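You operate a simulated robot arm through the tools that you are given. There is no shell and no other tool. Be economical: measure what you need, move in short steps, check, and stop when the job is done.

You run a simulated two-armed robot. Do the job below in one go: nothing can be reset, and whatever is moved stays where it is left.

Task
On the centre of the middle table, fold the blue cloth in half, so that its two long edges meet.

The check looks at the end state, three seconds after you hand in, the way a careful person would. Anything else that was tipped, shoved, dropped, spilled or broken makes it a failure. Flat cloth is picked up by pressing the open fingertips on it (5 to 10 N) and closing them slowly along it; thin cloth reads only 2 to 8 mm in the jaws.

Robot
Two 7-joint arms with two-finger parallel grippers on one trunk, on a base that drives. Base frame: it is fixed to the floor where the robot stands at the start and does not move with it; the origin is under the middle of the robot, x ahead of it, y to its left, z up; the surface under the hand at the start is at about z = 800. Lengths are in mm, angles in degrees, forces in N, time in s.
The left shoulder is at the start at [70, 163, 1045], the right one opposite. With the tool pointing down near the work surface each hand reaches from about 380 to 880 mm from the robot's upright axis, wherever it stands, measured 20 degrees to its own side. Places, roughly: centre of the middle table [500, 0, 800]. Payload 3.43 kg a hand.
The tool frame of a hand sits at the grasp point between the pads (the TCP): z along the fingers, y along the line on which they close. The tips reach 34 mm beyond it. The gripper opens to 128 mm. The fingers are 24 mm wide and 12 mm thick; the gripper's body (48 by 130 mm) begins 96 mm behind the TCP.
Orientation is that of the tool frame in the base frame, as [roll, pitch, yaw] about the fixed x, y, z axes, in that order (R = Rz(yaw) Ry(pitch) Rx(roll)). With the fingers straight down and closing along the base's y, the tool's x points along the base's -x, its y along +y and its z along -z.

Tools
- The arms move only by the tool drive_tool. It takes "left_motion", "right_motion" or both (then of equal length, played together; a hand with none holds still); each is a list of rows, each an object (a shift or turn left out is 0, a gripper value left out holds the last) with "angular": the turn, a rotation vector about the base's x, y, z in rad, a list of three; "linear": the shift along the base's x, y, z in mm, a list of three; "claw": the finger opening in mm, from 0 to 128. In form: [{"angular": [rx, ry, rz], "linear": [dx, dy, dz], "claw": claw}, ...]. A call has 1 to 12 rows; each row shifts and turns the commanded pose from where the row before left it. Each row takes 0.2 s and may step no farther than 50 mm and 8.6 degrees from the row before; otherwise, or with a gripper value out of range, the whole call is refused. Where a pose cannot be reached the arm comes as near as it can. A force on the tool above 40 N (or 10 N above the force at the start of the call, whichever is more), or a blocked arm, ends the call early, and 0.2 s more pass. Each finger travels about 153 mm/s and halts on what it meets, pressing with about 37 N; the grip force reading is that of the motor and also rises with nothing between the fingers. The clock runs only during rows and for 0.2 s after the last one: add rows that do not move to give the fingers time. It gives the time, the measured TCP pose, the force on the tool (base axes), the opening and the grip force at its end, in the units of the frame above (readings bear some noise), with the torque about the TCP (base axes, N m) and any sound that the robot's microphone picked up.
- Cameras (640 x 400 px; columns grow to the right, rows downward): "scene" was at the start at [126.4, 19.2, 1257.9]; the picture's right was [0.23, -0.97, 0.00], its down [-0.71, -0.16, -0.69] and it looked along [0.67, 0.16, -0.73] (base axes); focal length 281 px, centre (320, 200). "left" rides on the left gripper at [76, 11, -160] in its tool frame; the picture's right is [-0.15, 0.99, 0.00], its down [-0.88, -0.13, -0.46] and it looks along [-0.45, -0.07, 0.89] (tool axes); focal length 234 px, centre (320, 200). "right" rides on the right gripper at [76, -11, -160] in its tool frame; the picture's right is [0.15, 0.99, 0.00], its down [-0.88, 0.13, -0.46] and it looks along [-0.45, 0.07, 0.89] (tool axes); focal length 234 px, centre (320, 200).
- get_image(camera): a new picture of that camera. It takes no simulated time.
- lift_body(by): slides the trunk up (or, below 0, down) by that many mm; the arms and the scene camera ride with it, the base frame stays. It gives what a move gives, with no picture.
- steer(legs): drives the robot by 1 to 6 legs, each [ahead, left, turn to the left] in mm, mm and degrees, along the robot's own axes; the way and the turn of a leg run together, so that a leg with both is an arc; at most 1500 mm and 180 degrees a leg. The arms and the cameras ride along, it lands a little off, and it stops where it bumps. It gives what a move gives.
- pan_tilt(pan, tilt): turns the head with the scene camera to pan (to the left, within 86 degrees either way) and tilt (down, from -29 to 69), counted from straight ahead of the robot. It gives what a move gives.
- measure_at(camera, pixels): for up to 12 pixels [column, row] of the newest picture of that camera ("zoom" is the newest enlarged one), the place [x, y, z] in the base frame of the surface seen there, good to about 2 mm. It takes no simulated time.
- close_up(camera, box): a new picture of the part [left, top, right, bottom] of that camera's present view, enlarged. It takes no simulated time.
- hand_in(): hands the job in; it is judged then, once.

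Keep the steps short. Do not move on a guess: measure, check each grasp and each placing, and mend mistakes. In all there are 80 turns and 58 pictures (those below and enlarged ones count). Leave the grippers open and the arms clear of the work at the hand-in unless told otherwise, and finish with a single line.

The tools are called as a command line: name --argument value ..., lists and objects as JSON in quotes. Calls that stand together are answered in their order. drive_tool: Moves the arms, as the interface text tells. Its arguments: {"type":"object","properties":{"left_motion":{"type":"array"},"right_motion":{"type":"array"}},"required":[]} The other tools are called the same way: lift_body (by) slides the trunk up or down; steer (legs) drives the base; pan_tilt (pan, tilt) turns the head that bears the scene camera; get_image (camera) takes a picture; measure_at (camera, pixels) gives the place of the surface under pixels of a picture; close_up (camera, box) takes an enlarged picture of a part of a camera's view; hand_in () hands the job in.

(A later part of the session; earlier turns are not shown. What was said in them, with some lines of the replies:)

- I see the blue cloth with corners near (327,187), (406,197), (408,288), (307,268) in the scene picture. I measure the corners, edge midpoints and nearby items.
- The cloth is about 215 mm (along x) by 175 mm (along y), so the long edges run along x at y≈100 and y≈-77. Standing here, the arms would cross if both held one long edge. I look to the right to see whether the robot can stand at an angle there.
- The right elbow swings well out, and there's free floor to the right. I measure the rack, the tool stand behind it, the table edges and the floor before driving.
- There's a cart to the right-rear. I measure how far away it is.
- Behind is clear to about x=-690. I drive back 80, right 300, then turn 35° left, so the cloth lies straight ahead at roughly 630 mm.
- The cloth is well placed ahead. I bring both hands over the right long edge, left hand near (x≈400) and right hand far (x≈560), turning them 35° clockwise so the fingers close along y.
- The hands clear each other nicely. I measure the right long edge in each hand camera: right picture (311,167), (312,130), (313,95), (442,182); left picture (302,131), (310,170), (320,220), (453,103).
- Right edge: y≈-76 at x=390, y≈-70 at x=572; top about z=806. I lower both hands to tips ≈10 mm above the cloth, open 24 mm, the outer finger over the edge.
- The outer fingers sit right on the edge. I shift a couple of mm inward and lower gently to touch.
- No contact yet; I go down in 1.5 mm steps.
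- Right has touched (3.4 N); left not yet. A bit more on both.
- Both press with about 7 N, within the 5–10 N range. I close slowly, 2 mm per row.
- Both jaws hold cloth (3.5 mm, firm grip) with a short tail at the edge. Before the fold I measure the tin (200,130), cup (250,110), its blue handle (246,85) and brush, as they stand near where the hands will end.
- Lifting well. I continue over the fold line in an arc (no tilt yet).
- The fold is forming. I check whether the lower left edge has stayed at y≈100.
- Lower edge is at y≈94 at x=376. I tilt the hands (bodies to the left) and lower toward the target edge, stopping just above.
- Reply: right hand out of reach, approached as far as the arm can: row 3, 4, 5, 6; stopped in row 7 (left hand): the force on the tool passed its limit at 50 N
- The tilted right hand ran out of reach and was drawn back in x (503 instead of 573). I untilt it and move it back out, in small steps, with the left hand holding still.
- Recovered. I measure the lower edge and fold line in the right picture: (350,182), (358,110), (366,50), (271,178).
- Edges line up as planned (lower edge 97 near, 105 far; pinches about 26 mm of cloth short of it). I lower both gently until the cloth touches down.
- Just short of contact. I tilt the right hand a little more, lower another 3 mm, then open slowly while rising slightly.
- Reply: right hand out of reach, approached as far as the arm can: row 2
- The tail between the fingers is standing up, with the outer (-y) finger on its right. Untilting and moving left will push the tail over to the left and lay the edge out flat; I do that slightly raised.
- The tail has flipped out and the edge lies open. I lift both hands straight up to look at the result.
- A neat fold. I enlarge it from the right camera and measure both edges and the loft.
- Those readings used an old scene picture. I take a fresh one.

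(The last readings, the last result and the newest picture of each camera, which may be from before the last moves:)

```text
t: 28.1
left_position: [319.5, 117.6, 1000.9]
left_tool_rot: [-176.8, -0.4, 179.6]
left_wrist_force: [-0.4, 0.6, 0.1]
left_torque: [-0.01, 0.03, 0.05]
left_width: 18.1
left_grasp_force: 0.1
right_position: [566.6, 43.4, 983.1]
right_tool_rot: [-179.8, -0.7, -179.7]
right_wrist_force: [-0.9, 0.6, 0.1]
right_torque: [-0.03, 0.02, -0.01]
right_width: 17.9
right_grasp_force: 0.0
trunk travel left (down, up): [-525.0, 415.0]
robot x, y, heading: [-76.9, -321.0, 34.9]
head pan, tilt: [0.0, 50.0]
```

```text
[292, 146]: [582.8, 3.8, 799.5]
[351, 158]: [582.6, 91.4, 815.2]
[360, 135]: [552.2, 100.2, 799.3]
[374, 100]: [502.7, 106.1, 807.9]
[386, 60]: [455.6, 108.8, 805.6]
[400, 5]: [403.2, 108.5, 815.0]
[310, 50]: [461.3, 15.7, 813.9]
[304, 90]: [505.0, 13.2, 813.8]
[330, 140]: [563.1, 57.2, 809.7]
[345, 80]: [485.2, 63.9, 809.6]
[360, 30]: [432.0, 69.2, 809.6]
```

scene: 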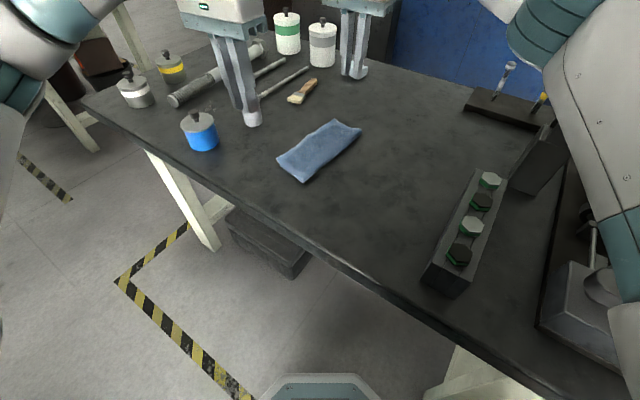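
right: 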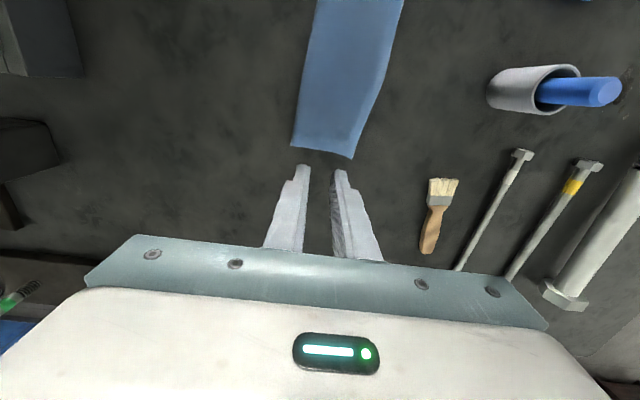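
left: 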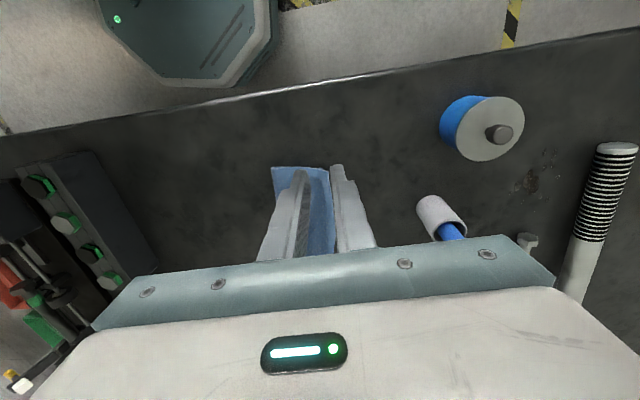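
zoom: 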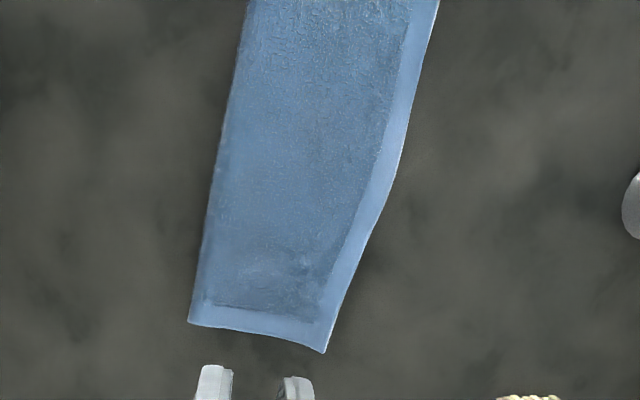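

The far half looks aligned; I enlarge the near end and far end in the scene view to see the offset between layers.

close_up --camera "scene" --box '[270, 110, 370, 190]'

```text
5.00 times, centred on (320, 150) of scene
```

zoom: 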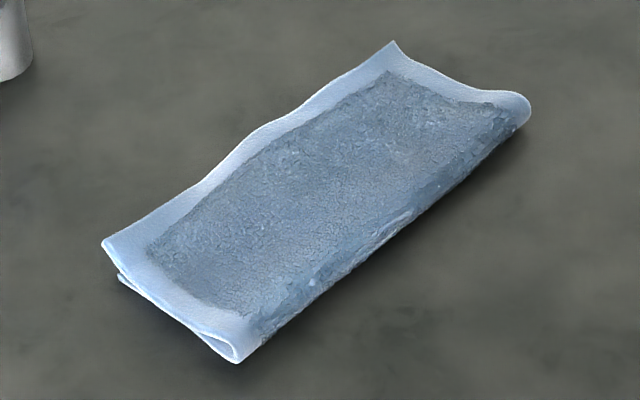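

measure_at --camera "zoom" --pixels '[[106, 242], [119, 280], [122, 272], [215, 178], [255, 135], [310, 105], [393, 45], [230, 358], [527, 100], [420, 210], [340, 275]]'

```text
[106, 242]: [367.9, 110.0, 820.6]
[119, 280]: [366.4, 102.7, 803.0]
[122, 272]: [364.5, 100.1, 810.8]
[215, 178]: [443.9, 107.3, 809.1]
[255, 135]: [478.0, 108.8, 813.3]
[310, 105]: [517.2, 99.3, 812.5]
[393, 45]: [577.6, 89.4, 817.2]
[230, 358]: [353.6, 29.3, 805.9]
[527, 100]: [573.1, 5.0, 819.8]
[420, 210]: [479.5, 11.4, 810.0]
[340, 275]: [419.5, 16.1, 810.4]
```

Near end: top edge y≈110, lower edge ≈102 (8 mm). I can't see the lower edge elsewhere, so I move the right hand's camera over to the left side of the cloth (staying high) to see the open edges.

drive_tool --right_motion '[{"linear": [0, 40, 10]}, {"linear": [0, 40, 10]}, {"linear": [0, 40, 0]}, {"linear": [0, 15, 0]}, {}]'

close_up --camera "right" --box '[180, 0, 400, 180]'

```text
t: 29.3
left_position: [318.9, 117.1, 1001.9]
left_tool_rot: [-176.8, -0.3, 179.6]
left_wrist_force: [0.2, -0.5, 0.1]
left_torque: [0.02, -0.01, 0.0]
left_width: 18.1
left_grasp_force: 0.1
right_position: [547.8, 126.1, 994.7]
right_tool_rot: [-179.8, -0.8, -179.7]
right_wrist_force: [-0.2, -1.0, 0.5]
right_torque: [0.01, 0.0, 0.01]
right_width: 17.8
right_grasp_force: 0.1
right hand out of reach, approached as far as the arm can: row 2, 3, 4
trunk travel left (down, up): [-525.0, 415.0]
robot x, y, heading: [-76.7, -321.1, 35.1]
head pan, tilt: [0.0, 50.0]
```

```text
2.22 times, centred on (290, 90) of right
```

zoom: 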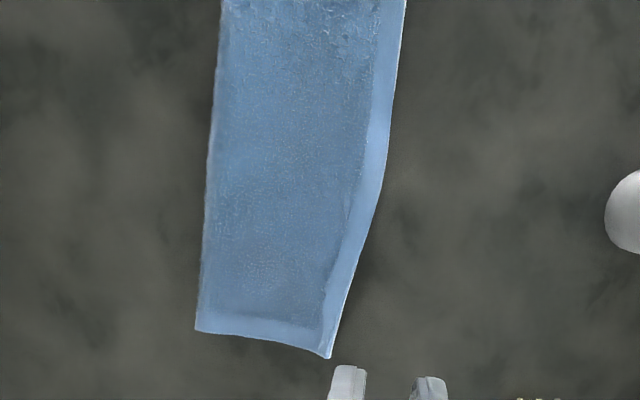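

The top layer hides the lower one from here, so I need to look from the left. I pull the right hand back and raise the trunk, then drive about 350 mm toward +y and look with the head camera.

drive_tool --right_motion '[{"linear": [-15, -35, 10]}, {"linear": [-15, -35, 10]}, {"linear": [-20, -40, 10]}, {"linear": [-20, -40, 10]}, {"linear": [-20, -40, 10]}, {"linear": [-20, -40, 0]}, {"linear": [-20, -40, 0]}, {}]'

lift_body --by 100

steer --legs '[[200, 287, 0]]'

pan_tilt --pan -40 --tilt 50

get_image --camera "scene"

```text
t: 31.1
left_position: [318.0, 117.1, 1001.1]
left_tool_rot: [-176.7, -0.2, 179.6]
left_wrist_force: [-0.1, -0.7, -1.5]
left_torque: [-0.04, -0.04, -0.01]
left_width: 17.8
left_grasp_force: 0.0
right_position: [566.6, 64.6, 1100.6]
right_tool_rot: [-179.7, -0.8, -179.8]
right_wrist_force: [-0.6, 0.4, -0.2]
right_torque: [0.02, 0.0, 0.02]
right_width: 17.9
right_grasp_force: 0.2
right hand out of reach, approached as far as the arm can: row 1, 2, 3, 4, 5, 6, 7
trunk travel left (down, up): [-525.0, 415.0]
robot x, y, heading: [-77.8, -319.6, 34.8]
head pan, tilt: [0.0, 50.0]
```

```text
t: 32.4
left_position: [318.6, 117.7, 1100.7]
left_tool_rot: [-176.7, -0.2, 179.6]
left_wrist_force: [-0.5, 0.6, -0.2]
left_torque: [-0.02, 0.0, 0.02]
left_width: 18.0
left_grasp_force: 0.1
right_position: [566.7, 65.2, 1198.1]
right_tool_rot: [-179.6, -0.8, -179.7]
right_wrist_force: [-0.1, 0.2, -0.5]
right_torque: [0.0, 0.01, -0.02]
right_width: 18.4
right_grasp_force: 0.0
trunk travel left (down, up): [-625.0, 315.0]
robot x, y, heading: [-80.3, -319.8, 34.7]
head pan, tilt: [0.0, 50.0]
```

```text
t: 34.6
left_position: [318.0, 464.2, 1101.3]
left_tool_rot: [-176.6, -0.2, 179.7]
left_wrist_force: [-0.4, 0.0, 0.5]
left_torque: [-0.01, 0.0, -0.01]
left_width: 18.0
left_grasp_force: 0.0
right_position: [566.2, 412.9, 1199.6]
right_tool_rot: [-179.7, -0.7, -179.5]
right_wrist_force: [0.1, 0.0, -0.4]
right_torque: [-0.01, 0.01, 0.01]
right_width: 17.8
right_grasp_force: 0.0
trunk travel left (down, up): [-625.0, 315.0]
robot x, y, heading: [-82.0, 24.0, 34.9]
head pan, tilt: [0.0, 50.0]
```

```text
t: 35.7
left_position: [317.2, 463.7, 1101.6]
left_tool_rot: [-176.6, -0.2, 179.7]
left_wrist_force: [-0.4, 0.0, -0.1]
left_torque: [0.0, 0.01, 0.03]
left_width: 18.0
left_grasp_force: 0.0
right_position: [565.9, 413.0, 1199.8]
right_tool_rot: [-179.7, -0.8, -179.5]
right_wrist_force: [1.0, 0.3, -0.5]
right_torque: [0.02, 0.02, 0.02]
right_width: 18.0
right_grasp_force: 0.0
trunk travel left (down, up): [-625.0, 315.0]
robot x, y, heading: [-82.4, 26.0, 34.6]
head pan, tilt: [-40.0, 50.0]
```

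```text
18 pictures are left
```

scene: 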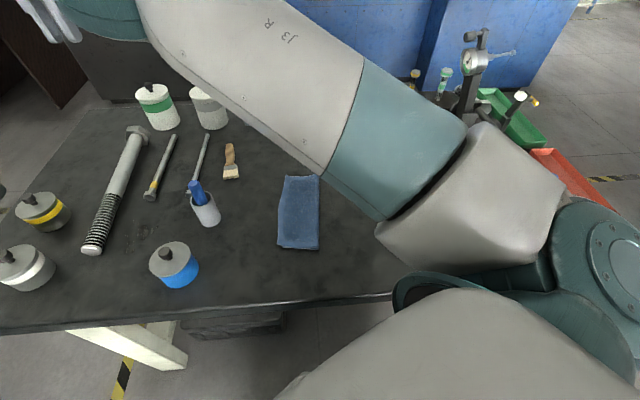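

The cloth is visible; I enlarge it.

close_up --camera "scene" --box '[250, 165, 350, 260]'

get_image --camera "left"

```text
4.21 times, centred on (300, 212) of scene
```

zoom: 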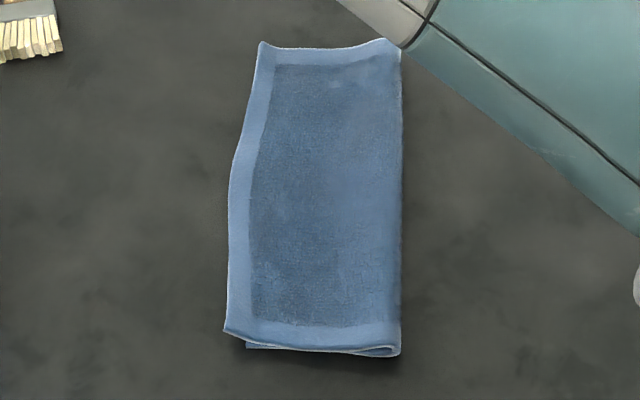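

```text
16 pictures are left
```

left: 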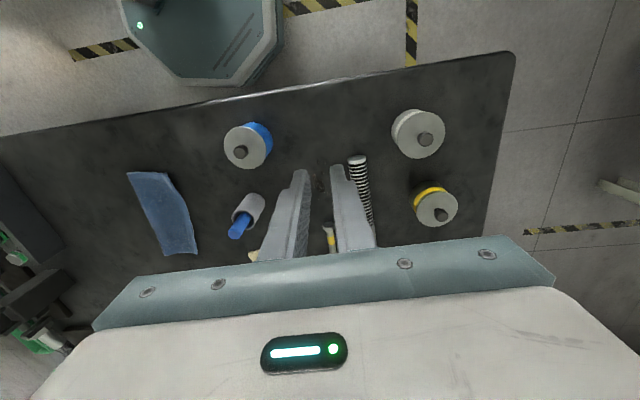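

The left-hand camera now sees the cloth from the left. I enlarge that.

close_up --camera "left" --box '[110, 160, 230, 260]'

```text
4.00 times, centred on (170, 210) of left
```

zoom: 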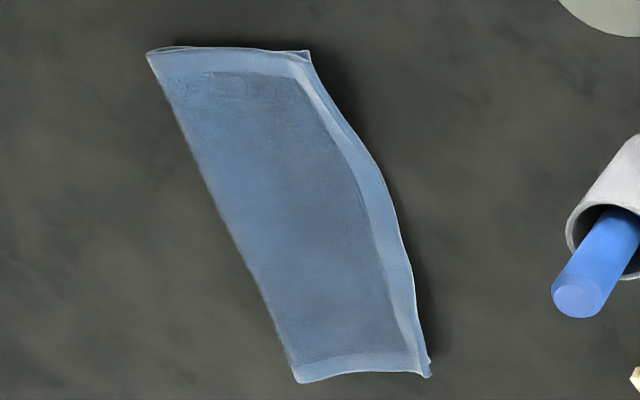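

From the left, the lower layer peeks out only slightly at both ends, so the layers appear to coincide. I measure along the edge.

measure_at --camera "zoom" --pixels '[[308, 52], [298, 62], [335, 110], [370, 160], [395, 210], [408, 270], [418, 330], [430, 362], [428, 374], [300, 378], [152, 55], [225, 220]]'

```text
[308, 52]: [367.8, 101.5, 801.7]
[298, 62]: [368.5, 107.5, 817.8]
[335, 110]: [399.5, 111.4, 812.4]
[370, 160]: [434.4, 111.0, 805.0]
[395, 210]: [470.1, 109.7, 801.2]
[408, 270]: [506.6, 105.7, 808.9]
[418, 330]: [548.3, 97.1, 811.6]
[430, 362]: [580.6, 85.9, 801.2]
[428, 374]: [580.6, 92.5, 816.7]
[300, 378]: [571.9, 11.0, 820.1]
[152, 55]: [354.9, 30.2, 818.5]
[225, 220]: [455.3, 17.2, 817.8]
```

Lower and top corners differ by only 6–7 mm at both ends (102/108 near, 86/92 far), so the long edges meet along the whole length. All other objects stand as before. I open the grippers fully, high above the table.

drive_tool --left_motion '[{"claw": 100}, {}, {}]' --right_motion '[{"claw": 100}, {}, {}]'

hand_in

```text
t: 36.5
left_position: [317.9, 464.9, 1102.5]
left_tool_rot: [-176.6, -0.2, 179.7]
left_wrist_force: [-0.4, 0.4, 0.7]
left_torque: [0.0, -0.03, 0.02]
left_width: 100.0
left_grasp_force: 0.1
right_position: [564.3, 413.8, 1199.6]
right_tool_rot: [-179.7, -0.8, -179.4]
right_wrist_force: [0.2, -0.1, 0.2]
right_torque: [-0.02, -0.03, -0.01]
right_width: 100.1
right_grasp_force: 0.1
trunk travel left (down, up): [-625.0, 315.0]
robot x, y, heading: [-79.2, 25.0, 34.9]
head pan, tilt: [-40.0, 50.0]
```

```text
The job is handed in.
```

The blue cloth is folded in half on the middle table with its long edges 6–7 mm apart at both ends (mid-length lower edge not visible), nothing else looks moved, and the job is handed in with grippers open and arms clear.
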